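You operate a simulated robot arm through the tools that you are given. There is no shell and no other tool. Be economical: measure what you need, move in short steps, check, and stop when the job is done.

You run a simulated robot arm. Do the job below in one go: nothing can be reset, and whatever is moved stays where it is left.

TASK
Fold the black rail, move the pillow to the head, then latch the rail up and prove it.
Fine: yellow lever free to fold, locked again to latch. Where these are worked on the way, their far stop is far enough and under half their travel is too little: black rail, yellow lever.
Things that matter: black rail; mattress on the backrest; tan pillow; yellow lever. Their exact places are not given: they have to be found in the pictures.

Only the result counts: the job must be done as asked and must still hold three seconds after the hand-in. Knocking over, shifting, dropping, spilling or breaking anything else fails it. Flat cloth is picked up by pressing the open fingertips on it (5 to 10 N) and closing them slowly along it; thin cloth reads only 2 to 8 mm in the jaws.

THE ROBOT
A 7-joint arm with a two-finger parallel gripper on a trunk, on a base that drives. Base frame: it is fixed to the floor where the robot stands at the start and does not move with it; the origin is under the middle of the robot, x ahead of it, y to its left, z up. Units: mm, rad, N and s.
With the tool pointing down near the work surface it reaches from about 120 to 700 mm from the robot's upright axis, wherever it stands. Its first joint turns from -2.007 to 2.007 rad. Places, roughly: black rail [300, 300, 800]; mattress on the backrest [200, 1100, 700]; yellow lever [500, 0, 600]. Payload 3.91 kg.
The TCP is the grasp point between the finger pads, 30 mm short of the fingertips. In the tool frame z runs along the fingers and y along their closing line. The gripper opens to 110 mm. The fingers are 20 mm wide and 10 mm thick; the gripper's body (48 by 112 mm) begins 55 mm behind the TCP.
Orientation is told as [roll, pitch, yaw] about the base's x, y, z axes, in that order, counted from this pose: with the fingers straight down and closing along the base's y, the tool's x points along the base's -x, its y along +y and its z along -z.

THE INTERFACE
- The arm moves only by the tool move_arm. Its argument "motion" is a list of rows, each an object (a shift or turn left out is 0, a gripper value left out holds the last) with "dp": the shift along the tool's x, y, z in mm, a list of three; "rotation": the turn, a rotation vector about the tool's x, y, z in rad, a list of three; "grip": the opening, from 0 (shut) to 1 (fully open). In form: [{"dp": [x, y, z], "rotation": [wx, wy, wz], "grip": grip}, ...]. A call has 1 to 20 rows; each row shifts and turns the commanded pose from where the row before left it, along the tool's axes as they then stand. Rows are played at 5 a second. More than 50 mm and 0.15 rad between two rows, or a gripper value outside its range, and nothing of the call is played. Where a pose cannot be reached the arm comes as near as it can. A force on the tool above 70 N (or 10 N above the force at the start of the call, whichever is more), or a blocked arm, ends the call early, and 0.2 s more pass. The fingers move at their own pace (about 108 mm/s each) and stop on an object; they squeeze with about 24 N. The grip force told is the motor's: it shows also when the fingers shut on nothing. Time passes only in rows, and 0.2 s behind the last, so rows that do not move let the fingers close. It gives the time, the measured TCP pose, the force on the tool (base axes), the opening and the grip force at its end, in the units of the frame above (readings bear some noise), with the torque about the TCP (base axes, N m) and any sound that the robot's microphone picked up.
- Cameras (640 x 400 px; columns grow to the right, rows downward): "scene" is now at [-9.4, 177.7, 1682.9]; the picture's right is [0.42, -0.91, 0.00], its down [-0.84, -0.39, -0.38] and it looks along [0.34, 0.16, -0.93] (base axes); focal length 274 px, centre (320, 200). "wrist" rides on the gripper at [72, 17, -103] in the tool frame; the picture's right is [-0.23, 0.97, 0.00], its down [-0.76, -0.18, -0.62] and it looks along [-0.61, -0.14, 0.78] (tool axes); focal length 222 px, centre (320, 200).
- snapshot(camera): a new picture of that camera. No time passes.
- raise_lower(by): slides the trunk up (or, below 0, down) by that many mm; the arm and the scene camera ride with it, the base frame stays. It gives what a move gives, with no picture.
- roll_base(legs): drives the robot by 1 to 6 legs, each [ahead, turn to the left] in mm and rad, along the robot's own axes; the way and the turn of a leg run together, so that a leg with both is an arc; at most 1500 mm and 3.142 rad a leg. The arm and the cameras ride along, it lands a little off, and it stops where it bumps. It gives what a move gives.
- turn_head(pan, tilt): turns the head with the scene camera to pan (to the left, within 2.705 rad either way) and tilt (down, from -0.506 to 1.204), counted from straight ahead of the robot. It gives what a move gives.
- locate(camera, pixels): for up to 12 pixels [column, row] of the newest picture of that camera ("zoom" is the newest enlarged one), the place [x, y, z] in the base frame of the surface seen there, good to about 2 mm. No time passes.
- zoom(camera, box): a new picture of the part [left, top, right, bottom] of that camera's present view, enlarged. No time passes.
- hand_in(): hands the job in; it is judged then, once.

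Work in short steps. Measure before you move; look again where a grasp or a placing could have gone wrong, and mend it. You have 80 turns and 48 pictures in all, those below and enlarged ones among them. Open the gripper and draw the arm clear of the work before you hand the job in, unless the task says otherwise; then end with one line.

The tools are called by a JSON object that holds its "method" and its "body". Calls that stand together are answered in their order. move_arm: Moves the arm, as the interface text tells. Its arguments: {"type":"object","properties":{"motion":{"type":"array","items":{"type":"object","properties":{"dp":{"type":"array","items":{"type":"number"}},"rotation":{"type":"array","items":{"type":"number"}},"grip":{"type":"number"}}}}},"required":["motion"]} The other tools are called the same way: raise_lower (by) slides the trunk up or down; roll_base (legs) drives the base; turn_head (pan, tilt) turns the head that bears the scene camera; snapshot (camera) takes a picture; locate (camera, pixels) gives the place of the surface under pixels of a picture; zoom (camera, box) takes an enlarged picture of a part of a camera's view; hand_in () hands the job in.

At the start:

```text
time_s: 0.0
tool_pos: [264.3, 389.9, 1022.4]
tcp_rot: [0.0, 0.0, -0.001]
wrist_force: [-0.6, 0.6, 0.7]
wrist_torque: [0.0, -0.04, 0.01]
grip_width: 109.9
finger_force: 0.0
trunk travel left (down, up): [-825.0, 165.0]
robot x, y, heading: [-4.2, 1.1, -0.002]
head pan, tilt: [0.438, 1.185]
```

scene: 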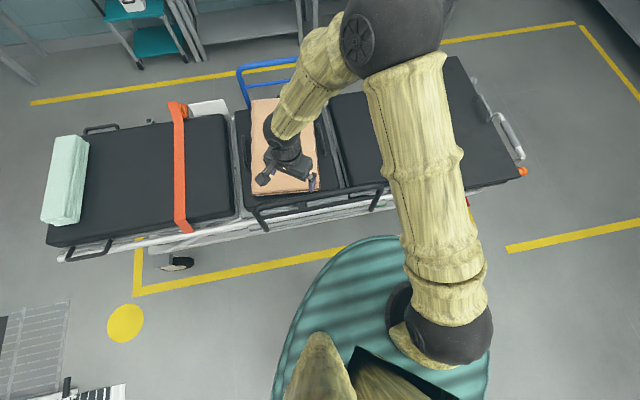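
wrist: 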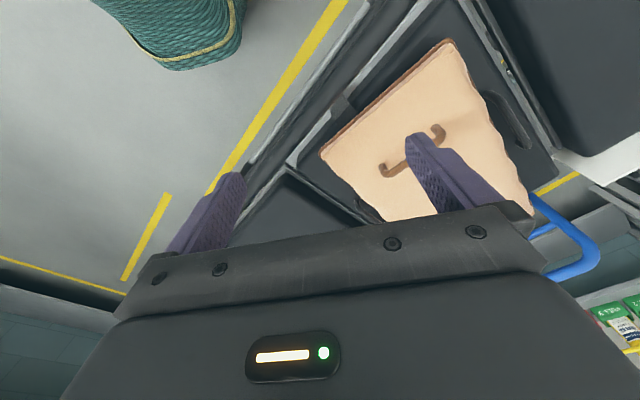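

The stretcher lies along y with the tan pillow in the middle (≈285,150) and a rail on the near side (≈300,210). I zoom in to tell the rail and the lever apart, and measure.

{"method": "zoom", "body": {"camera": "scene", "box": [220, 120, 420, 245]}}

{"method": "locate", "body": {"camera": "scene", "pixels": [[262, 228], [378, 207], [320, 206], [255, 105], [300, 185], [210, 150], [100, 190], [65, 180], [466, 200], [400, 130]]}}

```text
3.20 times, centred on (320, 182) of scene
```

zoom: 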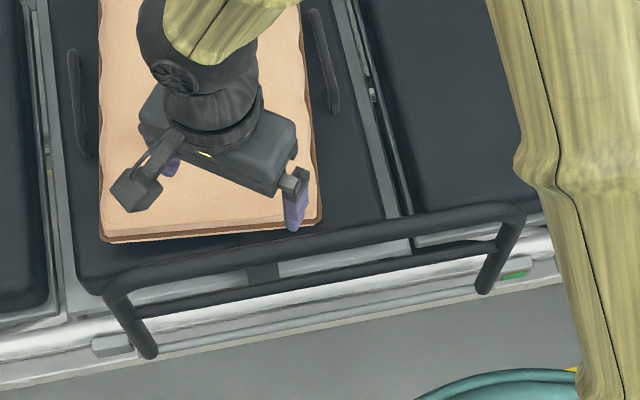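

```text
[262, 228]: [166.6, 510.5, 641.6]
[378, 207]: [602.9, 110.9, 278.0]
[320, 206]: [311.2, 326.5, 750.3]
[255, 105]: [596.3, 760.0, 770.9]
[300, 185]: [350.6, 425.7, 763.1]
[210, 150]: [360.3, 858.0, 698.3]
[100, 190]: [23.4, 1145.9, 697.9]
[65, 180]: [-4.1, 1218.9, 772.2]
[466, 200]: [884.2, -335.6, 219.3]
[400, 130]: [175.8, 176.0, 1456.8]
```

The rail is a U-frame: top bar from zoom (110,295) to (520,210), posts down to (145,352) and (485,290). I measure these and look for the lever by moving the arm view with the wrist camera later.

{"method": "locate", "body": {"camera": "zoom", "pixels": [[112, 293], [200, 262], [320, 241], [440, 221], [515, 210], [147, 352], [486, 290], [150, 312], [320, 278], [108, 345], [520, 268], [265, 272]]}}

{"method": "zoom", "body": {"camera": "scene", "box": [420, 120, 540, 240]}}

```text
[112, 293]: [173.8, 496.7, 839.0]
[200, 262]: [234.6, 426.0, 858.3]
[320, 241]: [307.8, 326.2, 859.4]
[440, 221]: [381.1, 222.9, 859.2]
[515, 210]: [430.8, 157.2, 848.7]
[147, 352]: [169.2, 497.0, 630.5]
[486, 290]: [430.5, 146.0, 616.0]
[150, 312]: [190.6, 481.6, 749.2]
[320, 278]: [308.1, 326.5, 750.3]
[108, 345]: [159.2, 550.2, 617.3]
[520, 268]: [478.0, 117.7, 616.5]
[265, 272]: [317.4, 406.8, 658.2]
```

```text
3.33 times, centred on (480, 180) of scene
```

zoom: 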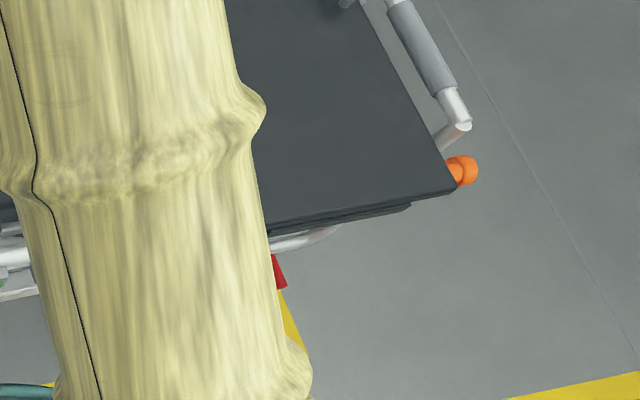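

The arm hides the lever region near (500,0,600). I move the hand to about (320,0,1010), above everything, and look with both cameras.

{"method": "move_arm", "body": {"motion": [{"dp": [-5, -39, 0]}, {"dp": [-5, -39, 0]}, {"dp": [-5, -39, 0]}, {"dp": [-5, -39, 0]}, {"dp": [-5, -39, 0]}, {"dp": [-5, -39, 0]}, {"dp": [-5, -39, 0]}, {"dp": [-5, -39, 0]}, {"dp": [-5, -39, 0]}, {"dp": [-5, -39, 0]}]}}

{"method": "snapshot", "body": {"camera": "wrist"}}

{"method": "snapshot", "body": {"camera": "scene"}}

```text
time_s: 2.2
tool_pos: [344.3, 7.6, 1021.4]
tcp_rot: [0.002, 0.001, 0.001]
wrist_force: [-0.2, 0.2, 0.4]
wrist_torque: [-0.01, 0.01, -0.01]
grip_width: 110.0
finger_force: 0.0
out of reach, approached as far as the arm can: row 7, 8, 9
trunk travel left (down, up): [-825.0, 165.0]
robot x, y, heading: [0.8, -0.5, -0.001]
head pan, tilt: [0.438, 1.185]
```

```text
43 pictures are left
```

wrist: 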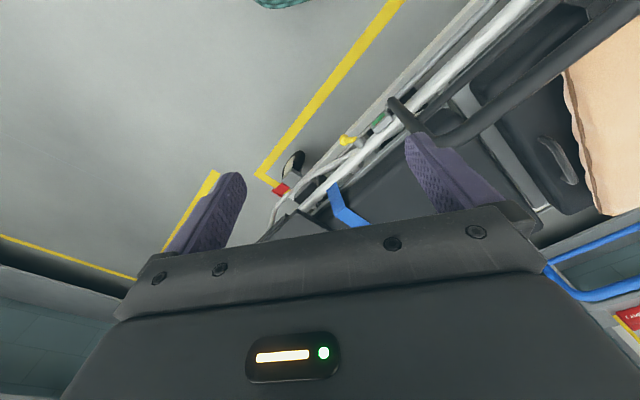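

```text
42 pictures are left
```

scene: 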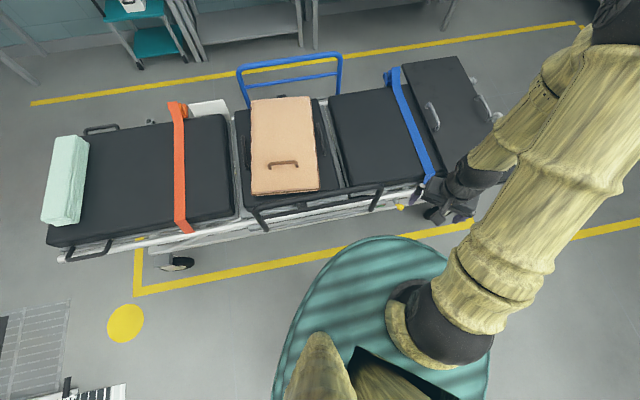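

The wrist picture shows a yellow lever at about (348,140) next to a green mark (380,118). I zoom on it and measure.

{"method": "zoom", "body": {"camera": "wrist", "box": [260, 70, 440, 220]}}

{"method": "locate", "body": {"camera": "wrist", "pixels": [[348, 141], [343, 141], [355, 140], [380, 119], [281, 189], [365, 132]]}}

{"method": "zoom", "body": {"camera": "scene", "box": [360, 160, 440, 220]}}

{"method": "locate", "body": {"camera": "scene", "pixels": [[140, 239], [285, 163], [275, 168], [296, 168], [253, 105], [312, 100], [317, 188], [254, 193], [65, 225], [80, 140], [50, 225], [160, 150]]}}

```text
2.67 times, centred on (350, 145) of wrist
```

zoom: 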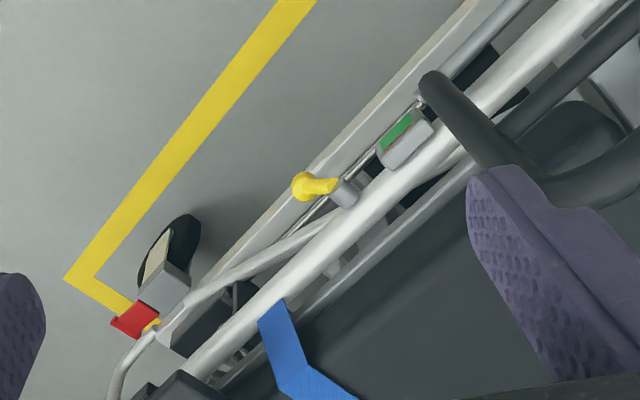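

```text
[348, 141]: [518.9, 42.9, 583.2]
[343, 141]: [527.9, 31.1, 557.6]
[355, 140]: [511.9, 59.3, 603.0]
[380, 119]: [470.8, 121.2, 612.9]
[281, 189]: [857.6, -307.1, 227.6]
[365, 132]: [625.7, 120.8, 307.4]
```

```text
6.67 times, centred on (400, 190) of scene
```

zoom: 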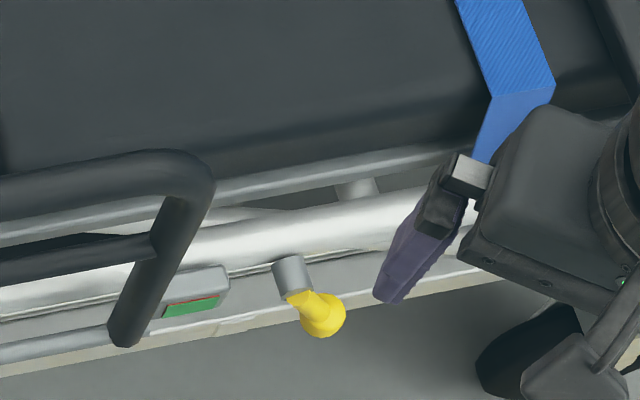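

```text
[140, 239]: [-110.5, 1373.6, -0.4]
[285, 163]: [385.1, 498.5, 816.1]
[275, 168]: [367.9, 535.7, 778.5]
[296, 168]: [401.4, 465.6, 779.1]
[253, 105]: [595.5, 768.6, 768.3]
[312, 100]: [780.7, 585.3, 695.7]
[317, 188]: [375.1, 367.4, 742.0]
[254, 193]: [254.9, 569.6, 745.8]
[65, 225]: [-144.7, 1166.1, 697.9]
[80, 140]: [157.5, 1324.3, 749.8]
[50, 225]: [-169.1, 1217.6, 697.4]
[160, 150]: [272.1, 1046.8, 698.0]
```

The lever: boss at zoom (292,280), yellow arm to a ball at (322,315). I measure finer points on it and on the green flag.

{"method": "locate", "body": {"camera": "zoom", "pixels": [[285, 262], [292, 280], [300, 298], [308, 303], [318, 312], [330, 310], [322, 330], [310, 320], [190, 308], [200, 285], [125, 335], [220, 220]]}}

{"method": "zoom", "body": {"camera": "wrist", "box": [325, 105, 395, 155]}}

```text
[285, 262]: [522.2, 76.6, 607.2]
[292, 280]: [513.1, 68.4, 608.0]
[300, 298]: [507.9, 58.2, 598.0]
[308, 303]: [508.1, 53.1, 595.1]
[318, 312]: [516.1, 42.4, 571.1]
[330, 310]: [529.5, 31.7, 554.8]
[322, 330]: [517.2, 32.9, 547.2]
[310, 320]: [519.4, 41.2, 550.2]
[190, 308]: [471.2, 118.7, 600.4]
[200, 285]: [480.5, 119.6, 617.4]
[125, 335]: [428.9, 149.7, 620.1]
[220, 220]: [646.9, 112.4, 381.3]
```

```text
8.00 times, centred on (360, 130) of wrist
```

zoom: 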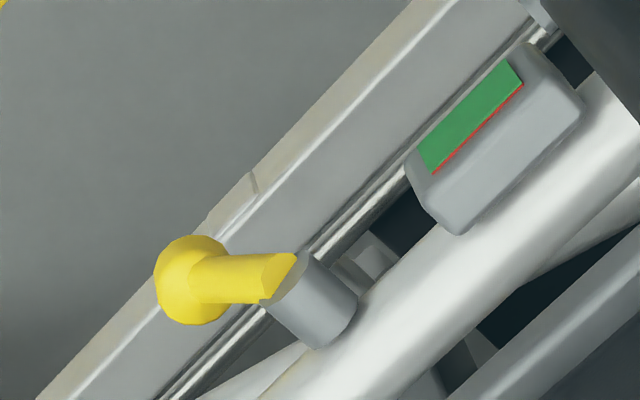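

Lever boss axis points out from the stretcher at about (507,57,593), and the ball hangs near (521,35,553), i.e. slanted toward the foot. I yaw the hand so that it closes along the rail direction, staying clear, then lower the trunk.

{"method": "move_arm", "body": {"motion": [{"rotation": [0, 0, -0.1274]}, {"rotation": [0, 0, -0.1274]}, {"rotation": [0, 0, -0.1274]}, {"rotation": [0, 0, -0.1274]}, {"rotation": [0, 0, -0.1274]}, {}]}}

{"method": "raise_lower", "body": {"by": -330}}

{"method": "snapshot", "body": {"camera": "wrist"}}

```text
time_s: 3.6
tool_pos: [341.5, 9.8, 1020.7]
tcp_rot: [-0.001, 0.0, 0.637]
wrist_force: [0.3, 0.2, -0.5]
wrist_torque: [0.02, 0.01, -0.01]
grip_width: 110.0
finger_force: 0.1
trunk travel left (down, up): [-825.0, 165.0]
robot x, y, heading: [4.3, 4.1, -0.003]
head pan, tilt: [0.438, 1.185]
```

```text
time_s: 6.8
tool_pos: [342.8, 9.0, 689.7]
tcp_rot: [0.001, -0.001, 0.637]
wrist_force: [0.4, -0.2, 0.1]
wrist_torque: [0.02, 0.01, -0.03]
grip_width: 110.0
finger_force: 0.2
trunk travel left (down, up): [-495.0, 495.0]
robot x, y, heading: [-1.3, 1.1, 0.001]
head pan, tilt: [0.438, 1.185]
```

```text
38 pictures are left
```

wrist: 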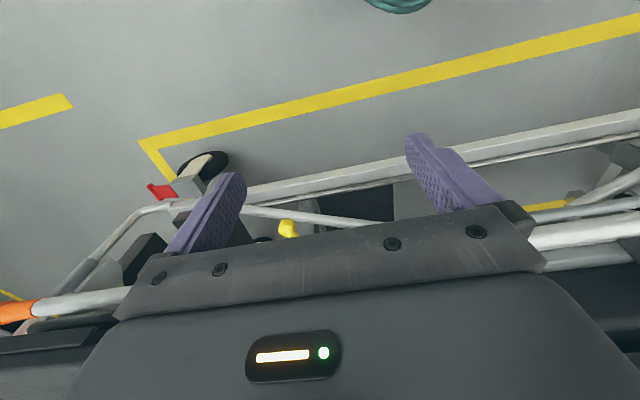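

The lever shows at wrist (287,228). I tilt the hand 0.5 rad so the fingers point inward and down (body clear of the tube), and shift to a hover in front of the lever.

{"method": "move_arm", "body": {"motion": [{"rotation": [0, -0.125, 0]}, {"rotation": [0, -0.125, 0]}, {"rotation": [0, -0.125, 0]}, {"rotation": [0, -0.125, 0]}, {"dp": [-13.4, -17, 18.8]}, {"dp": [-13.4, -17, 18.8]}, {"dp": [-13.4, -17, 18.8]}, {"dp": [-13.4, -17, 18.8]}, {"dp": [-13.4, -17, 18.8]}, {}]}}

{"method": "snapshot", "body": {"camera": "wrist"}}

```text
time_s: 9.1
tool_pos: [547.2, -3.6, 635.1]
tcp_rot: [0.0, -0.499, 0.638]
wrist_force: [0.8, -0.2, -0.2]
wrist_torque: [0.03, -0.02, -0.02]
grip_width: 110.1
finger_force: 0.0
out of reach, approached as far as the arm can: row 1, 2, 3, 4
trunk travel left (down, up): [-495.0, 495.0]
robot x, y, heading: [-7.3, -0.6, -0.003]
head pan, tilt: [0.438, 1.185]
```

```text
37 pictures are left
```

wrist: 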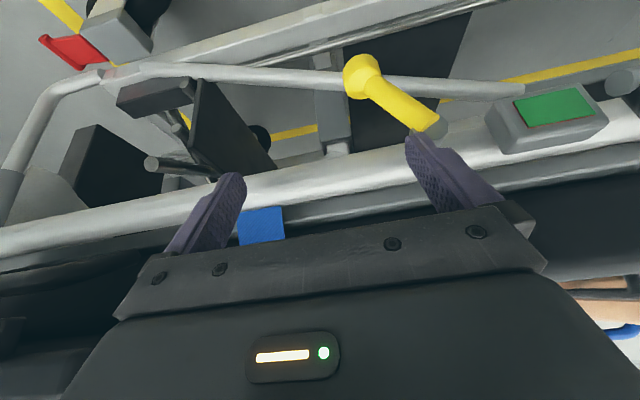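

The hand landed further in and toward the foot (547,-4,635) than planned but touches nothing; the lever is in full view: ball (362,76), root (432,128). I measure it.

{"method": "locate", "body": {"camera": "wrist", "pixels": [[362, 76], [385, 98], [410, 112], [428, 126], [440, 128], [555, 106], [240, 190], [260, 225], [340, 180], [400, 200], [230, 168]]}}

```text
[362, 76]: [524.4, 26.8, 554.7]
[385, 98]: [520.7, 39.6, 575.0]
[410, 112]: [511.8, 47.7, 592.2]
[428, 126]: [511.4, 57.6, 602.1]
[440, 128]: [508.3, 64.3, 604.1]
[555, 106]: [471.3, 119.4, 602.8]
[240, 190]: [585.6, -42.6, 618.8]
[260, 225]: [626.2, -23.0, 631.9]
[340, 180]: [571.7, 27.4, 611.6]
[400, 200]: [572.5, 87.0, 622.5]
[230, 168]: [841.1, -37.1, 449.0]
```

I back off to be in line with the ball, then go in along the fingers so the ball sits between them, jaws wide.

{"method": "move_arm", "body": {"motion": [{"dp": [19.3, 21.5, -10.5]}, {"dp": [19.3, 21.5, -10.5]}, {}, {"dp": [0, 0, 20], "grip": 0.75}, {"dp": [0, 0, 20]}, {"dp": [0, 0, 20]}, {"dp": [0, 0, 15]}, {"dp": [0, 0, 10]}, {}]}}

{"method": "snapshot", "body": {"camera": "wrist"}}

```text
time_s: 11.1
tool_pos: [518.4, 30.1, 558.3]
tcp_rot: [0.0, -0.498, 0.638]
wrist_force: [0.1, -0.3, -1.0]
wrist_torque: [0.02, 0.0, 0.0]
grip_width: 82.4
finger_force: 0.1
trunk travel left (down, up): [-495.0, 495.0]
robot x, y, heading: [1.6, -2.3, 0.001]
head pan, tilt: [0.438, 1.185]
```

```text
36 pictures are left
```

wrist: 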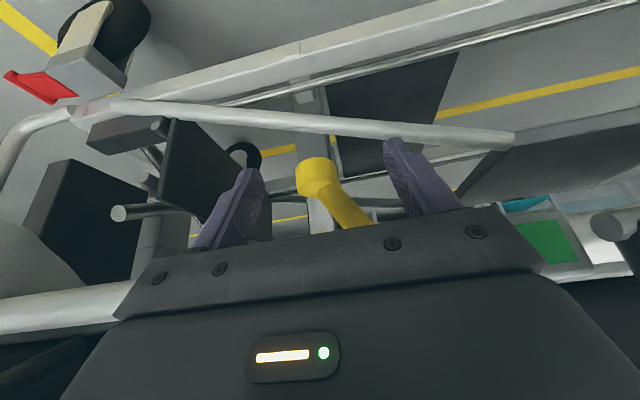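

The ball is between the fingers. I narrow the jaws to about 33 mm and push gently toward the head side (tool +y) to learn the travel direction.

{"method": "move_arm", "body": {"motion": [{"grip": 0.3}, {}, {"dp": [0, 5, 0]}, {"dp": [0, 5, 0]}, {"dp": [0, 5, 0]}, {"dp": [0, 5, 0]}, {}]}}

{"method": "zoom", "body": {"camera": "wrist", "box": [160, 100, 600, 280]}}

```text
time_s: 12.7
tool_pos: [510.4, 38.7, 559.3]
tcp_rot: [-0.007, -0.5, 0.632]
wrist_force: [27.0, -37.4, -8.1]
wrist_torque: [-0.39, -0.69, -0.66]
grip_width: 56.5
finger_force: 23.2
trunk travel left (down, up): [-495.0, 495.0]
robot x, y, heading: [-0.8, -2.8, -0.002]
head pan, tilt: [0.438, 1.185]
```

```text
1.45 times, centred on (380, 190) of wrist
```

zoom: 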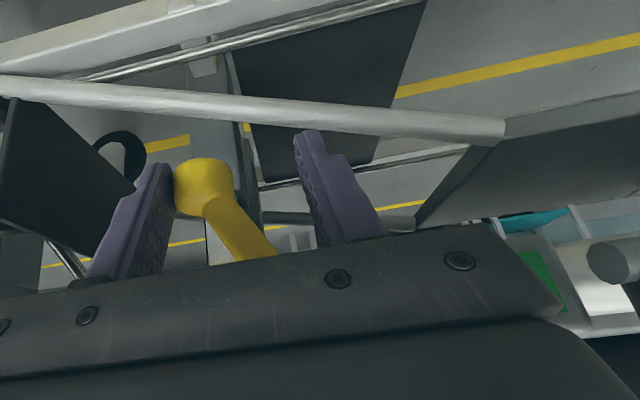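

The left finger pressed on the ball with ~46 N toward the head and the lever did not move, so it turns the other way. I recentre on the ball, letting the jaws close to ~33 mm, and push toward the foot and up.

{"method": "move_arm", "body": {"motion": [{"dp": [0, -10, 0]}, {"dp": [0, -5, 0]}, {}, {}]}}

{"method": "move_arm", "body": {"motion": [{"dp": [-1.4, -5, -2.6]}, {"dp": [-1.4, -5, -2.6]}, {"dp": [-1.4, -4, -2.6]}, {"dp": [-1.9, -4, -3.5]}, {}]}}

{"method": "zoom", "body": {"camera": "wrist", "box": [160, 100, 600, 280]}}

```text
time_s: 13.7
tool_pos: [514.2, 32.4, 559.2]
tcp_rot: [0.002, -0.499, 0.637]
wrist_force: [7.9, -14.8, 2.0]
wrist_torque: [-0.43, -0.06, -0.31]
grip_width: 41.4
finger_force: 8.8
trunk travel left (down, up): [-495.0, 495.0]
robot x, y, heading: [1.1, -1.9, 0.003]
head pan, tilt: [0.438, 1.185]
```

```text
time_s: 14.8
tool_pos: [521.9, 17.6, 570.6]
tcp_rot: [0.004, -0.494, 0.634]
wrist_force: [-23.5, -5.6, -13.1]
wrist_torque: [-0.73, -0.2, 0.32]
grip_width: 40.3
finger_force: 7.2
trunk travel left (down, up): [-495.0, 495.0]
robot x, y, heading: [-1.5, -0.5, -0.002]
head pan, tilt: [0.438, 1.185]
```

```text
1.45 times, centred on (380, 190) of wrist
```

zoom: 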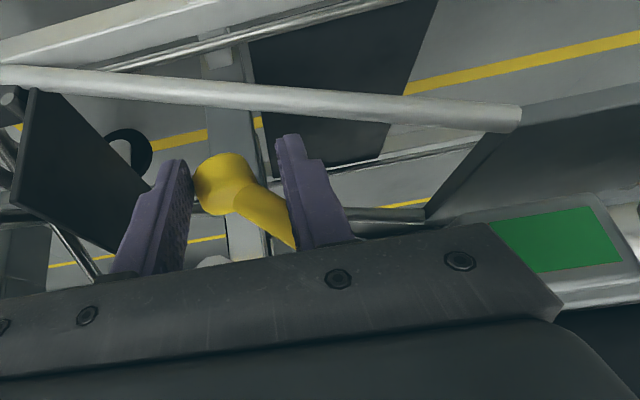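

Some outward force appeared (-22 N). I measure the lever to see whether it moved.

{"method": "locate", "body": {"camera": "zoom", "pixels": [[222, 180], [240, 200], [270, 222], [290, 240], [285, 215], [210, 262]]}}

```text
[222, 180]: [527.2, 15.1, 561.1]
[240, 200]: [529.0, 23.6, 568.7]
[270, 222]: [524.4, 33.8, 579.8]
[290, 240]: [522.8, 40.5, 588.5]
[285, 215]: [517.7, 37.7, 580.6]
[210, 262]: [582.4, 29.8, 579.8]
```

The lever did move toward the foot and up (ball now ≈(527,15,561)). I go on along the arc, also turning the hand like a spanner so that the fingers follow the lever.

{"method": "move_arm", "body": {"motion": [{"dp": [1, 0, 0], "rotation": [0.1, 0, 0]}, {"dp": [0, -2, -2], "rotation": [0.1, 0, 0]}, {"dp": [-1, -3, -2], "rotation": [0.1, 0, 0]}, {"dp": [-1.4, -3.5, -2], "rotation": [0.1, 0, 0]}, {"dp": [-1.4, -3.5, -2], "rotation": [0.1, 0, 0]}, {}]}}

{"method": "zoom", "body": {"camera": "wrist", "box": [160, 100, 600, 280]}}

```text
time_s: 16.2
tool_pos: [528.7, 7.8, 582.9]
tcp_rot: [-0.501, -0.502, 0.636]
wrist_force: [-15.6, -4.7, -3.3]
wrist_torque: [-0.18, -0.14, 0.27]
grip_width: 37.2
finger_force: 4.1
trunk travel left (down, up): [-495.0, 495.0]
robot x, y, heading: [-2.3, -0.7, 0.004]
head pan, tilt: [0.438, 1.185]
```

```text
1.45 times, centred on (380, 190) of wrist
```

zoom: 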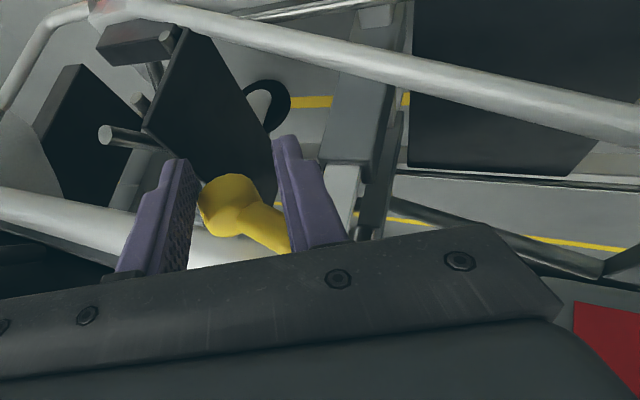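

The indicator on the block now shows red (600,330), so the lever is coming free. I continue to its far stop.

{"method": "locate", "body": {"camera": "zoom", "pixels": [[235, 195], [250, 215], [275, 232], [225, 225]]}}

{"method": "move_arm", "body": {"motion": [{"dp": [-1, -3.5, -1], "rotation": [0.1, 0, 0]}, {"dp": [-1, -4, -1], "rotation": [0.1, 0, 0]}, {"dp": [-1, -4, -1], "rotation": [0.1, 0, 0]}, {"dp": [-1, -4, -1], "rotation": [0.1, 0, 0]}, {"dp": [-1, -4, -1], "rotation": [0.1, 0, 0]}, {}]}}

{"method": "zoom", "body": {"camera": "wrist", "box": [160, 100, 600, 280]}}

```text
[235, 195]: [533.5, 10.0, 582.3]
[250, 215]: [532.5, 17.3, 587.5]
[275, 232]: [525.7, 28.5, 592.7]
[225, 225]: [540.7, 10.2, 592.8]
```

```text
time_s: 17.6
tool_pos: [526.4, -21.4, 611.7]
tcp_rot: [-0.998, -0.518, 0.618]
wrist_force: [0.6, -0.2, 1.0]
wrist_torque: [-0.01, 0.04, 0.01]
grip_width: 33.0
finger_force: 0.1
trunk travel left (down, up): [-495.0, 495.0]
robot x, y, heading: [1.5, -1.4, -0.003]
head pan, tilt: [0.438, 1.185]
```

```text
1.45 times, centred on (380, 190) of wrist
```

zoom: 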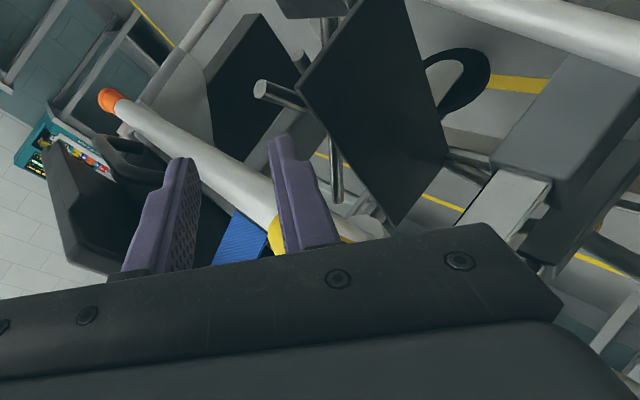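

The jaws slipped off the lever (behind the right finger now). I back off along the fingers and look at where it stands.

{"method": "move_arm", "body": {"motion": [{"dp": [0, 0, -20]}, {"dp": [0, 0, -20]}, {"dp": [0, 0, -20]}, {"rotation": [-0.12, 0, 0], "grip": 0.6}, {"rotation": [-0.12, 0, 0]}, {"rotation": [-0.12, 0, 0]}, {"rotation": [-0.12, 0, 0]}, {}]}}

{"method": "snapshot", "body": {"camera": "wrist"}}

```text
time_s: 19.4
tool_pos: [490.7, 30.0, 628.4]
tcp_rot: [-0.518, -0.503, 0.635]
wrist_force: [-7.3, -9.6, -6.9]
wrist_torque: [-0.52, 0.4, 0.07]
grip_width: 64.7
finger_force: 0.0
trunk travel left (down, up): [-495.0, 495.0]
robot x, y, heading: [5.1, -2.3, 0.002]
head pan, tilt: [0.438, 1.185]
```

```text
31 pictures are left
```

wrist: 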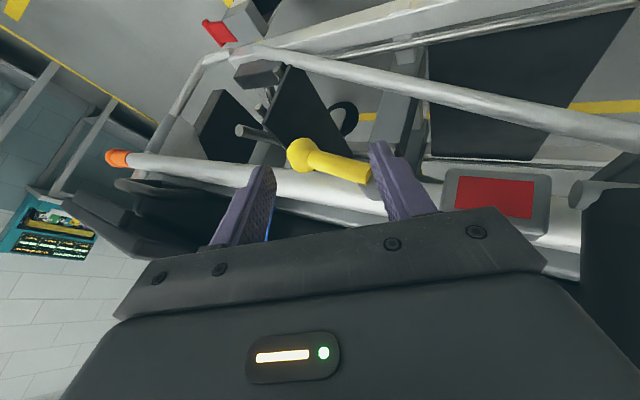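

The indicator is fully red now. I measure the lever's present angle and the root.

{"method": "locate", "body": {"camera": "wrist", "pixels": [[300, 155], [325, 162], [345, 168], [362, 173], [495, 198]]}}

```text
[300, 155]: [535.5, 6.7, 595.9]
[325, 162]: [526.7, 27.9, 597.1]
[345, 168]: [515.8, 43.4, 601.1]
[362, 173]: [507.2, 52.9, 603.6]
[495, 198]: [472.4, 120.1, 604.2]
```

The lever is now about horizontal (ball ≈(535,7,590)) with full red: it is free. I retreat along the fingers, level the hand, and raise the trunk for the rail.

{"method": "move_arm", "body": {"motion": [{"dp": [15, 0, -25]}, {"dp": [15, 0, -30]}, {"dp": [15, 0, -30]}, {"rotation": [-0.13, 0, 0], "grip": 0.6}, {"rotation": [-0.13, 0, 0]}, {"rotation": [-0.13, 0, 0]}, {"rotation": [-0.13, 0, 0]}, {"rotation": [0, 0.125, 0]}, {"rotation": [0, 0.125, 0]}, {"rotation": [0, 0.125, 0]}, {"rotation": [0, 0.125, 0]}, {}]}}

{"method": "raise_lower", "body": {"by": 280}}

{"method": "snapshot", "body": {"camera": "scene"}}

```text
time_s: 22.1
tool_pos: [446.2, 25.5, 652.1]
tcp_rot: [0.001, 0.002, 0.637]
wrist_force: [-0.1, 0.5, 0.4]
wrist_torque: [-0.04, 0.03, 0.01]
grip_width: 66.1
finger_force: 0.0
out of reach, approached as far as the arm can: row 2, 3
trunk travel left (down, up): [-495.0, 495.0]
robot x, y, heading: [-2.8, -3.2, -0.001]
head pan, tilt: [0.438, 1.185]
```

```text
time_s: 24.9
tool_pos: [446.9, 25.9, 933.0]
tcp_rot: [0.001, -0.001, 0.638]
wrist_force: [-0.1, 0.0, -0.2]
wrist_torque: [-0.03, -0.02, -0.01]
grip_width: 66.2
finger_force: 0.1
trunk travel left (down, up): [-775.0, 215.0]
robot x, y, heading: [2.8, -0.6, 0.003]
head pan, tilt: [0.438, 1.185]
```

```text
30 pictures are left
```

scene: 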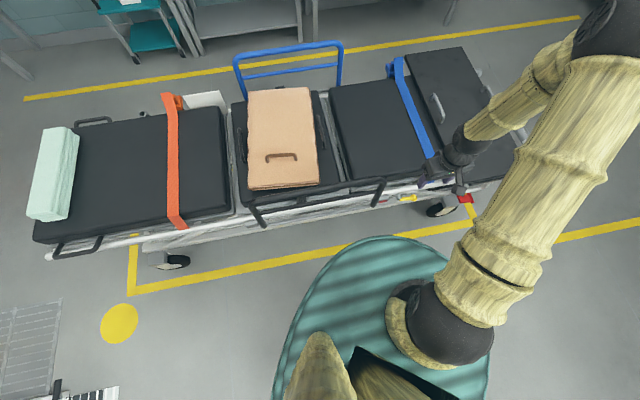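

Now I measure bed geometry and the robot base outline in this picture: base edge (375,237), shoulder (440,320), mattress corners, strap and bolster edges, handle.

{"method": "locate", "body": {"camera": "scene", "pixels": [[375, 240], [300, 320], [440, 320], [320, 345], [33, 238], [228, 212], [222, 110], [184, 205], [166, 216], [176, 110], [72, 200], [84, 140]]}}

{"method": "zoom", "body": {"camera": "scene", "box": [230, 130, 330, 200]}}

```text
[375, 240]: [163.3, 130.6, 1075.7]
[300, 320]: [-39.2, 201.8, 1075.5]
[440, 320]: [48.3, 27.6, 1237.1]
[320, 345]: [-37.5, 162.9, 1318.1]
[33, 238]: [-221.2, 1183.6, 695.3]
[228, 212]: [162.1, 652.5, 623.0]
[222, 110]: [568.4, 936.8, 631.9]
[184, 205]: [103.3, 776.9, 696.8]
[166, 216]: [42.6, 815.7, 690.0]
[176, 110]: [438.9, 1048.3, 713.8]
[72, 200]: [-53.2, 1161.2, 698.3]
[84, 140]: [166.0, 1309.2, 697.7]
```

```text
5.71 times, centred on (280, 165) of scene
```

zoom: 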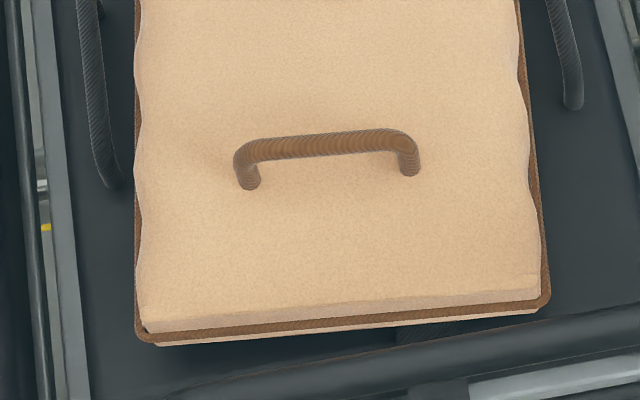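

The torso disc has a ~210 mm radius, so the rail swinging out to u≈200 would be too close. I back off 120 mm and turn to face along the bed toward its head (2.208 rad), bed on the right.

{"method": "roll_base", "body": {"legs": [[-120, 0], [0, 2.208]]}}

{"method": "turn_head", "body": {"pan": -1.2, "tilt": 0.95}}

{"method": "snapshot", "body": {"camera": "scene"}}

```text
time_s: 33.9
tool_pos: [-406.8, 342.4, 933.1]
tcp_rot: [-0.001, -0.002, 2.844]
wrist_force: [-1.0, 0.0, 0.4]
wrist_torque: [0.01, 0.01, -0.01]
grip_width: 65.9
finger_force: 0.1
trunk travel left (down, up): [-775.0, 215.0]
robot x, y, heading: [-119.7, -0.7, 2.202]
head pan, tilt: [0.438, 1.185]
```

```text
time_s: 35.6
tool_pos: [-406.2, 342.8, 932.3]
tcp_rot: [0.0, 0.0, 2.845]
wrist_force: [0.0, 0.0, 0.6]
wrist_torque: [-0.02, 0.0, -0.01]
grip_width: 66.0
finger_force: 0.0
trunk travel left (down, up): [-775.0, 215.0]
robot x, y, heading: [-121.2, -2.9, 2.206]
head pan, tilt: [-1.201, 0.949]
```

```text
28 pictures are left
```

scene: 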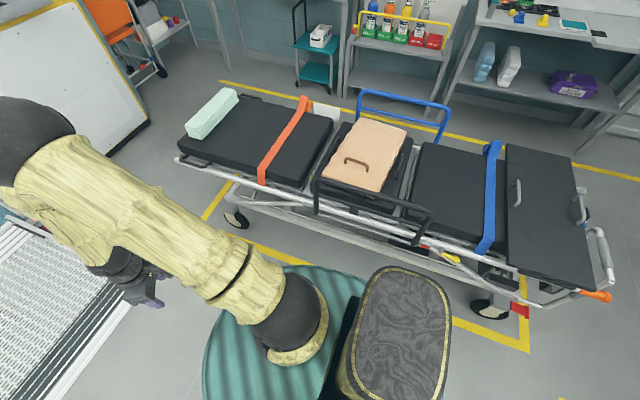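

Clear view. I measure the rail's top bar, posts, and hinge ends here, then bring the hand (turned to close across the bar) to a hover near the bar's middle.

{"method": "locate", "body": {"camera": "scene", "pixels": [[320, 181], [350, 190], [372, 196], [400, 203], [425, 209], [318, 208], [420, 242], [375, 212], [453, 258], [430, 244]]}}

{"method": "move_arm", "body": {"motion": [{"rotation": [0, 0, 0.08]}, {"rotation": [0, 0, 0.08]}, {"rotation": [0, 0, 0.08]}, {"rotation": [0, 0, 0.08]}, {"rotation": [0, 0, 0.08]}, {"rotation": [0, 0, 0.08]}, {"rotation": [0, 0, 0.08]}, {"rotation": [0, 0, 0.077]}, {"dp": [30, -30, 0]}, {"dp": [30, -30, 0]}, {"dp": [30, -30, 0]}, {"dp": [30, -30, 0]}, {"dp": [30, -30, 0]}, {"dp": [30, -30, 0]}]}}

```text
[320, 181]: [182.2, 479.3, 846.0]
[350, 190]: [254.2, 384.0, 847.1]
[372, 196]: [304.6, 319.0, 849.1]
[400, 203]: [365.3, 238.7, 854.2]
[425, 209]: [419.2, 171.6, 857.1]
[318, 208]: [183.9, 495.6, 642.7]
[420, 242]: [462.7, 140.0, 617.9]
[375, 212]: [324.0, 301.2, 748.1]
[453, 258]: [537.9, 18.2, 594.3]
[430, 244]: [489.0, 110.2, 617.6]
```

```text
time_s: 38.6
tool_pos: [-155.3, 322.6, 929.7]
tcp_rot: [0.002, 0.0, 2.209]
wrist_force: [0.1, 0.0, 0.1]
wrist_torque: [-0.02, 0.03, -0.01]
grip_width: 66.2
finger_force: 0.1
out of reach, approached as far as the arm can: row 13, 14
trunk travel left (down, up): [-775.0, 215.0]
robot x, y, heading: [-119.4, -2.2, 2.205]
head pan, tilt: [-1.201, 0.949]
```

Now on to hover in front of the bar's middle.

{"method": "move_arm", "body": {"motion": [{"dp": [20, -36, 0]}, {"dp": [20, -36, 0]}, {"dp": [25, -36, 0]}, {"dp": [28, -35, 0]}, {"dp": [30, -34, 0]}, {"dp": [30, -34, 0]}, {"dp": [30, -34, 0]}, {"dp": [30, -34, 0]}, {"dp": [30, -34, 0]}, {"dp": [30, -20, 0]}, {}]}}

{"method": "snapshot", "body": {"camera": "wrist"}}

```text
time_s: 41.0
tool_pos: [274.5, 302.9, 928.2]
tcp_rot: [0.002, 0.001, 2.209]
wrist_force: [0.6, 0.0, 0.3]
wrist_torque: [0.03, 0.01, 0.0]
grip_width: 66.0
finger_force: 0.0
trunk travel left (down, up): [-775.0, 215.0]
robot x, y, heading: [-119.0, -1.5, 2.206]
head pan, tilt: [-1.201, 0.949]
```

```text
27 pictures are left
```

wrist: 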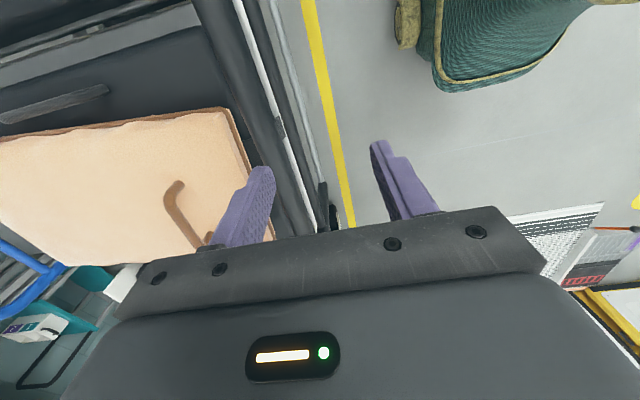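

I centre over the bar (u 440), descend so it lies between the pads, and close on it to learn its width.

{"method": "move_arm", "body": {"motion": [{"dp": [0, -20, 0]}, {"dp": [0, -19, 0]}, {}, {"dp": [0, 0, 25]}, {"dp": [0, 0, 25]}, {"dp": [0, 0, 25]}, {"grip": 0.3}, {"grip": 0}, {}, {}]}}

```text
time_s: 43.2
tool_pos: [305.4, 326.8, 854.4]
tcp_rot: [0.0, 0.001, 2.21]
wrist_force: [4.6, 3.1, 1.5]
wrist_torque: [0.3, -0.22, 0.12]
grip_width: 23.6
finger_force: 44.9
trunk travel left (down, up): [-775.0, 215.0]
robot x, y, heading: [-121.7, -0.1, 2.206]
head pan, tilt: [-1.201, 0.949]
```

The bar is 24 mm thick and gripped. I loosen to about 29 mm so it can turn in the jaws, and try swinging it outward a little (tool +y) to see whether it is free.

{"method": "move_arm", "body": {"motion": [{"grip": 0.27}, {"dp": [0, 10, 0]}, {"dp": [0, 12, 0.5]}, {"dp": [0, 12, 1.5]}, {"dp": [0, 12, 2.5]}, {}]}}

{"method": "snapshot", "body": {"camera": "scene"}}

```text
time_s: 44.6
tool_pos: [267.7, 298.7, 849.4]
tcp_rot: [0.002, -0.001, 2.208]
wrist_force: [3.6, 1.7, 0.8]
wrist_torque: [0.04, -0.05, 0.02]
grip_width: 31.6
finger_force: 1.9
trunk travel left (down, up): [-775.0, 215.0]
robot x, y, heading: [-122.5, -3.7, 2.21]
head pan, tilt: [-1.201, 0.949]
```

```text
26 pictures are left
```

scene: 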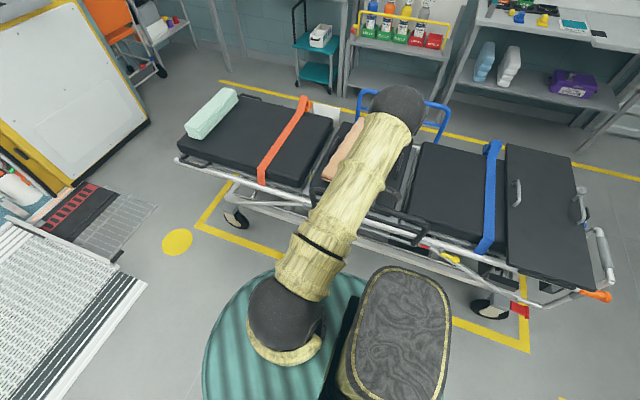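

The rail swings outward freely. I now grip it firmly (friction holds it against falling while it turns in the jaws) and follow the arc about the hinge (u 440, z 617, radius 231).

{"method": "move_arm", "body": {"motion": [{"grip": 0}, {}, {"dp": [0, 22.4, 5.7]}, {"dp": [0, 21.7, 7.9]}, {"dp": [0, 20.7, 10.1]}, {"dp": [0, 19.7, 12]}, {"dp": [0, 18.4, 14]}, {"dp": [0, 16.9, 15.8]}, {}]}}

```text
time_s: 46.6
tool_pos: [171.4, 227.3, 783.7]
tcp_rot: [0.001, 0.0, 2.208]
wrist_force: [2.6, -2.4, -2.8]
wrist_torque: [-0.22, -0.62, 0.11]
grip_width: 24.1
finger_force: 45.0
trunk travel left (down, up): [-775.0, 215.0]
robot x, y, heading: [-118.8, 1.3, 2.204]
head pan, tilt: [-1.201, 0.949]
```

The arc fits (low forces). I continue to about horizontal.

{"method": "move_arm", "body": {"motion": [{"dp": [0, 15.3, 17.3]}, {"dp": [0, 13.4, 18.8]}, {"dp": [0, 11.5, 20]}, {"dp": [0, 9.4, 21.1]}, {"dp": [0, 7.3, 21.9]}, {"dp": [0, 5, 22.5]}, {}]}}

```text
time_s: 48.2
tool_pos: [117.1, 186.5, 663.6]
tcp_rot: [0.008, 0.0, 2.208]
wrist_force: [-27.1, -22.1, -0.3]
wrist_torque: [0.33, 0.14, 0.2]
grip_width: 23.6
finger_force: 44.9
trunk travel left (down, up): [-775.0, 215.0]
robot x, y, heading: [-119.8, 0.5, 2.206]
head pan, tilt: [-1.201, 0.949]
```

An outward reaction of 35 N shows the true radius is ~10 mm larger (hinge z≈607). I correct outward by 9 mm and continue down past horizontal.

{"method": "move_arm", "body": {"motion": [{"dp": [0, 9, 0]}, {"dp": [0, 2.5, 16]}, {"dp": [0, 1.5, 16]}, {"dp": [0, 0.5, 18]}, {}]}}

{"method": "snapshot", "body": {"camera": "scene"}}

```text
time_s: 49.4
tool_pos: [110.8, 183.0, 612.8]
tcp_rot: [0.003, 0.0, 2.209]
wrist_force: [-13.9, -8.5, -2.3]
wrist_torque: [0.27, -0.17, -0.03]
grip_width: 23.5
finger_force: 45.0
trunk travel left (down, up): [-775.0, 215.0]
robot x, y, heading: [-121.2, -3.7, 2.212]
head pan, tilt: [-1.201, 0.949]
```

```text
25 pictures are left
```

scene: 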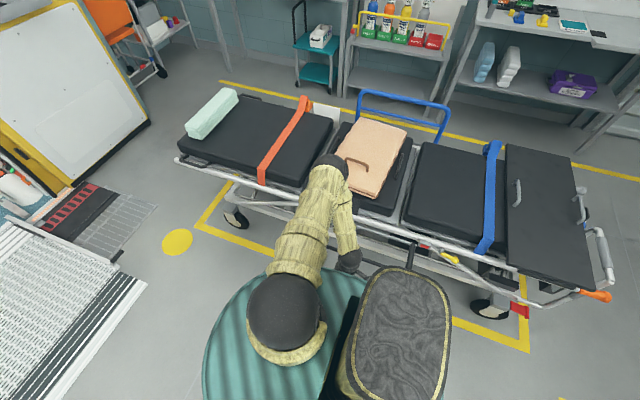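

The rail is horizontal now. I keep following the arc downward, slowly, and watch for a stop.

{"method": "move_arm", "body": {"motion": [{"dp": [0, 0, 15]}, {"dp": [0, -1.5, 16]}, {"dp": [0, -4.5, 24]}, {"dp": [0, -6.5, 23]}, {"dp": [0, -9, 22]}, {}]}}

{"method": "locate", "body": {"camera": "scene", "pixels": [[332, 162], [340, 190], [348, 262], [325, 200]]}}

```text
time_s: 50.8
tool_pos: [121.6, 189.0, 510.2]
tcp_rot: [0.013, 0.002, 2.205]
wrist_force: [-40.1, -19.8, -17.6]
wrist_torque: [0.42, -0.41, 0.03]
grip_width: 24.1
finger_force: 45.4
trunk travel left (down, up): [-775.0, 215.0]
robot x, y, heading: [-121.7, -2.0, 2.202]
head pan, tilt: [-1.201, 0.949]
```

```text
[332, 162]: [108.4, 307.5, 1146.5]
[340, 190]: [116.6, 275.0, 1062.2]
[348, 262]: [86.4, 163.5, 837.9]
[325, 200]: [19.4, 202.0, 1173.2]
```

A 44 N outward reaction builds up; I look with the wrist camera at how the bar sits in the jaws.

{"method": "snapshot", "body": {"camera": "wrist"}}

```text
24 pictures are left
```

wrist: 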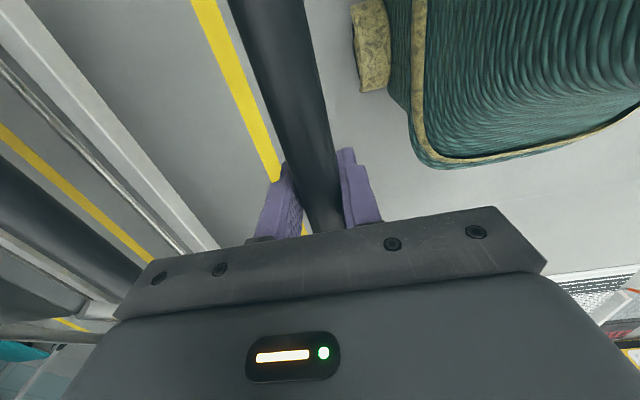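

{"method": "locate", "body": {"camera": "wrist", "pixels": [[288, 80], [305, 150], [318, 205], [40, 230], [120, 275], [320, 220]]}}

```text
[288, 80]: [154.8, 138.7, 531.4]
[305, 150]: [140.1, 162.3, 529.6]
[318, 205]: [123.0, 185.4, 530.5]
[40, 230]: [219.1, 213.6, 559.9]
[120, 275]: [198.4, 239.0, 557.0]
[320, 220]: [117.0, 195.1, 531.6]
```

The bar's centre is at z≈518, slid up ~8 mm in the jaws (θ≈1.88 rad). I ease outward and then follow the arc further down in small steps.

{"method": "move_arm", "body": {"motion": [{"dp": [0, 10, 0]}, {"dp": [0, -3, 8]}, {"dp": [0, -4, 10]}, {"dp": [0, -5, 10]}, {"dp": [0, -5, 10]}, {"dp": [0, -6, 10]}, {}]}}

{"method": "snapshot", "body": {"camera": "wrist"}}

```text
time_s: 51.9
tool_pos: [129.4, 199.7, 488.3]
tcp_rot: [0.013, 0.007, 2.208]
wrist_force: [-20.1, -13.5, -20.5]
wrist_torque: [-0.08, -0.1, 0.09]
grip_width: 23.6
finger_force: 45.2
trunk travel left (down, up): [-775.0, 215.0]
robot x, y, heading: [-120.9, -0.7, 2.205]
head pan, tilt: [-1.201, 0.949]
stopped in row 5: the force on the tool passed its limit at 91 N (the readings are from after the stop); the commanded pose is now the measured one
```

```text
23 pictures are left
```

wrist: 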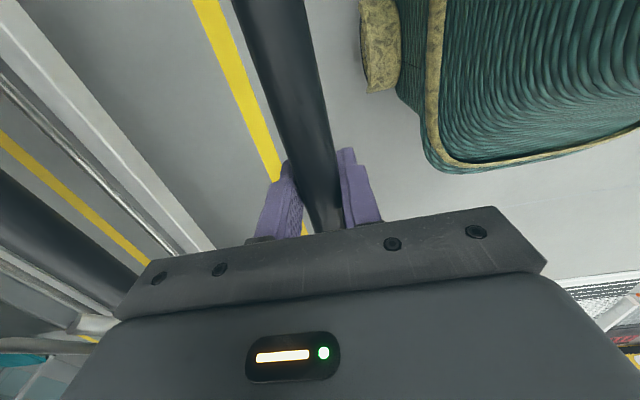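

{"method": "locate", "body": {"camera": "wrist", "pixels": [[305, 150], [318, 205], [40, 240], [120, 290]]}}

```text
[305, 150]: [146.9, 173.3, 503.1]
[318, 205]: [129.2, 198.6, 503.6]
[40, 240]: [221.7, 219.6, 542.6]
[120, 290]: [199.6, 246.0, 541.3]
```

Refitting all points gives hinge (u 448, z 598), radius 250, so the earlier force was from a wrong radius, not a stop. I follow the corrected arc.

{"method": "move_arm", "body": {"motion": [{"dp": [0, -5, 10]}, {"dp": [0, -5, 9.5]}, {"dp": [0, -7, 10.5]}, {"dp": [0, -7, 10.5]}, {"dp": [0, -8, 9.7]}, {"dp": [0, -8, 9.7]}, {}]}}

```text
time_s: 52.3
tool_pos: [130.1, 205.9, 484.8]
tcp_rot: [0.02, 0.011, 2.211]
wrist_force: [-21.2, -13.9, -25.1]
wrist_torque: [-0.3, -0.08, -0.04]
grip_width: 23.8
finger_force: 44.6
trunk travel left (down, up): [-775.0, 215.0]
robot x, y, heading: [-122.8, -0.9, 2.209]
head pan, tilt: [-1.201, 0.949]
stopped in row 2: the force on the tool passed its limit at 86 N (the readings are from after the stop); the commanded pose is now the measured one
```

Blocked again at once near θ≈2.05 rad. I open the jaws to ~38 mm in place to see whether the rail rests on its stop.

{"method": "move_arm", "body": {"motion": [{"grip": 0.4}, {}, {}]}}

{"method": "snapshot", "body": {"camera": "wrist"}}

```text
time_s: 53.1
tool_pos: [132.6, 208.9, 485.0]
tcp_rot: [0.011, 0.008, 2.214]
wrist_force: [1.4, -0.4, -0.5]
wrist_torque: [0.0, -0.01, 0.0]
grip_width: 44.3
finger_force: 0.1
trunk travel left (down, up): [-775.0, 215.0]
robot x, y, heading: [-117.0, -0.3, 2.205]
head pan, tilt: [-1.201, 0.949]
```

```text
22 pictures are left
```

wrist: 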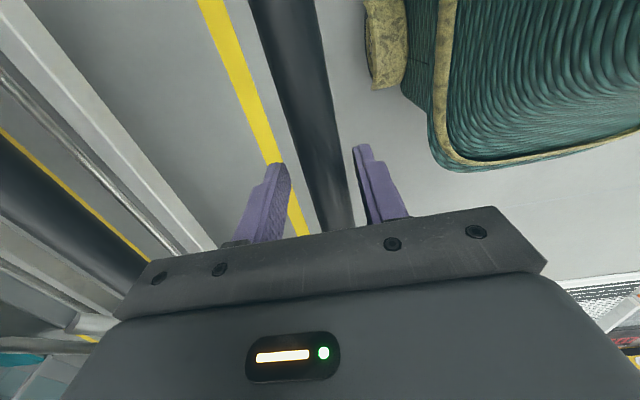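

{"method": "locate", "body": {"camera": "wrist", "pixels": [[305, 100], [320, 150], [40, 245], [120, 290]]}}

{"method": "move_arm", "body": {"motion": [{"dp": [0, -5, 6]}, {"dp": [0, -5, 6]}, {"dp": [0, -5, 6]}, {"dp": [0, -5, 6]}, {}]}}

{"method": "snapshot", "body": {"camera": "wrist"}}

```text
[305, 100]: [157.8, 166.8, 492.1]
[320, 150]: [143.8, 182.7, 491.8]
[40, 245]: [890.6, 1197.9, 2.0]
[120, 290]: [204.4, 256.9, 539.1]
```

```text
time_s: 54.5
tool_pos: [174.2, 250.2, 478.3]
tcp_rot: [-0.035, 0.004, 2.227]
wrist_force: [-0.9, 0.5, 0.4]
wrist_torque: [0.0, 0.01, -0.01]
grip_width: 44.1
finger_force: 0.0
trunk travel left (down, up): [-775.0, 215.0]
robot x, y, heading: [-120.2, -1.7, 2.204]
head pan, tilt: [-1.201, 0.949]
stopped in row 5: the arm was blocked; the commanded pose is now the measured one
```

```text
21 pictures are left
```

wrist: 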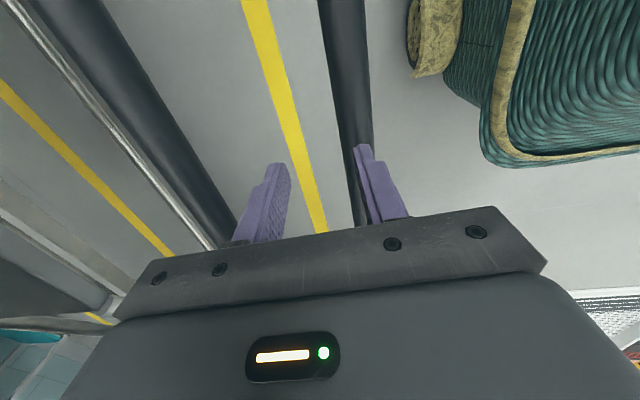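

The arm itself was blocked (no tool force) and the hand drifted to u≈289. I measure where the bar is now.

{"method": "locate", "body": {"camera": "wrist", "pixels": [[340, 60], [350, 130], [362, 200], [120, 100], [200, 190]]}}

{"method": "snapshot", "body": {"camera": "scene"}}

```text
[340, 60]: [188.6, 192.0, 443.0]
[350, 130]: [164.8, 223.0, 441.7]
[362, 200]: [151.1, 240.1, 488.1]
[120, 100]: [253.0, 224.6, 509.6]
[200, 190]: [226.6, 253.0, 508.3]
```

```text
20 pictures are left
```

scene: 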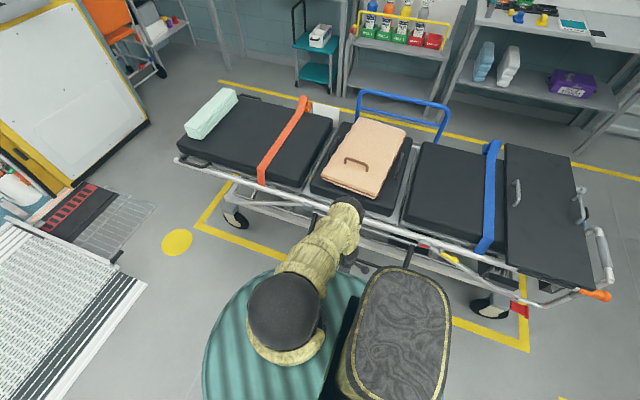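

The bar is at (u 266, z 430), i.e. swung to ≈2.3 rad (133°): it was still moving, only the arm ran out of downward room. I lift the open hand out, lower the trunk, then push the rail on from outside.

{"method": "move_arm", "body": {"motion": [{"dp": [0, 4, -20], "grip": 0.7}, {"dp": [0, 0, -40]}, {"dp": [0, 0, -40]}, {"dp": [0, 0, -40]}, {"dp": [0, 0, -40]}, {"dp": [0, 0, -40]}, {"dp": [0, 20, -40], "grip": 0}, {"dp": [0, 40, 0]}, {"dp": [0, 30, 0]}, {}]}}

{"method": "raise_lower", "body": {"by": -300}}

{"method": "snapshot", "body": {"camera": "wrist"}}

```text
time_s: 56.7
tool_pos: [89.7, 184.1, 734.9]
tcp_rot: [-0.032, 0.002, 2.226]
wrist_force: [-0.1, -0.6, 0.5]
wrist_torque: [-0.02, 0.0, 0.01]
grip_width: 0.0
finger_force: 23.7
trunk travel left (down, up): [-775.0, 215.0]
robot x, y, heading: [-121.9, -2.0, 2.213]
head pan, tilt: [-1.201, 0.949]
```

```text
time_s: 59.7
tool_pos: [89.2, 184.0, 434.9]
tcp_rot: [-0.033, 0.003, 2.228]
wrist_force: [-0.4, -0.2, -0.6]
wrist_torque: [0.0, 0.02, -0.01]
grip_width: 0.0
finger_force: 23.2
trunk travel left (down, up): [-475.0, 515.0]
robot x, y, heading: [-122.7, -3.4, 2.209]
head pan, tilt: [-1.201, 0.949]
```

```text
19 pictures are left
```

wrist: 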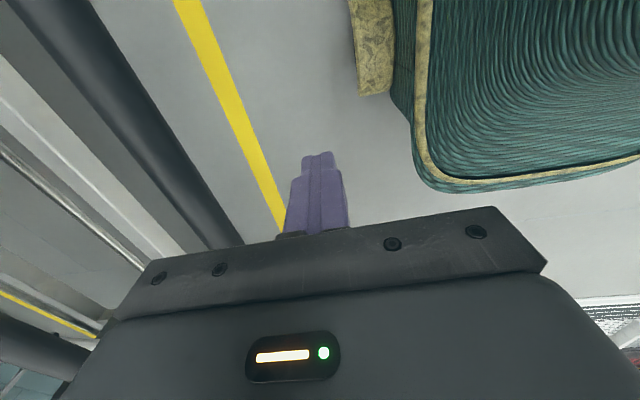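

The bar runs left of the fingers (u≈266). I lower a bit, tilt the fingers inward and push the bar inward/down along its arc.

{"method": "move_arm", "body": {"motion": [{"dp": [0, 0, 20], "rotation": [0.1, 0, 0]}, {"dp": [0, 0, 20], "rotation": [0.1, 0, 0]}, {"rotation": [0.1, 0, 0]}, {"rotation": [0.1, 0, 0]}, {"dp": [0, -18.4, 7.8]}, {"dp": [0, -18.4, 7.8]}, {"dp": [0, -18.4, 7.8]}, {"dp": [0, -13, 7.6]}, {"dp": [0, -13, 7.6]}, {"dp": [0, -13, 7.6]}, {"dp": [0, -13, 7.6]}, {"dp": [0, -13, 7.6]}, {"dp": [0, -13, 7.6]}, {}]}}

{"method": "snapshot", "body": {"camera": "wrist"}}

```text
time_s: 61.8
tool_pos: [153.1, 234.4, 385.8]
tcp_rot: [-0.396, 0.003, 2.223]
wrist_force: [-2.5, -2.3, -4.7]
wrist_torque: [0.1, -0.02, -0.06]
grip_width: 0.0
finger_force: 24.2
trunk travel left (down, up): [-475.0, 515.0]
robot x, y, heading: [-119.3, -0.6, 2.205]
head pan, tilt: [-1.201, 0.949]
stopped in row 10: the force on the tool passed its limit at 82 N (the readings are from after the stop); the commanded pose is now the measured one
```

```text
18 pictures are left
```

wrist: 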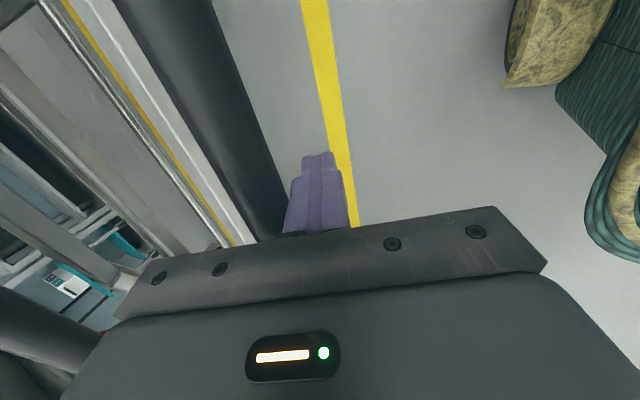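

{"method": "locate", "body": {"camera": "wrist", "pixels": [[180, 50], [230, 140], [265, 220], [30, 330]]}}

```text
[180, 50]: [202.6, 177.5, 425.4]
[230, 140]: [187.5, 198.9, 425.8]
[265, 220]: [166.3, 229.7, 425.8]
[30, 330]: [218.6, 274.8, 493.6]
```

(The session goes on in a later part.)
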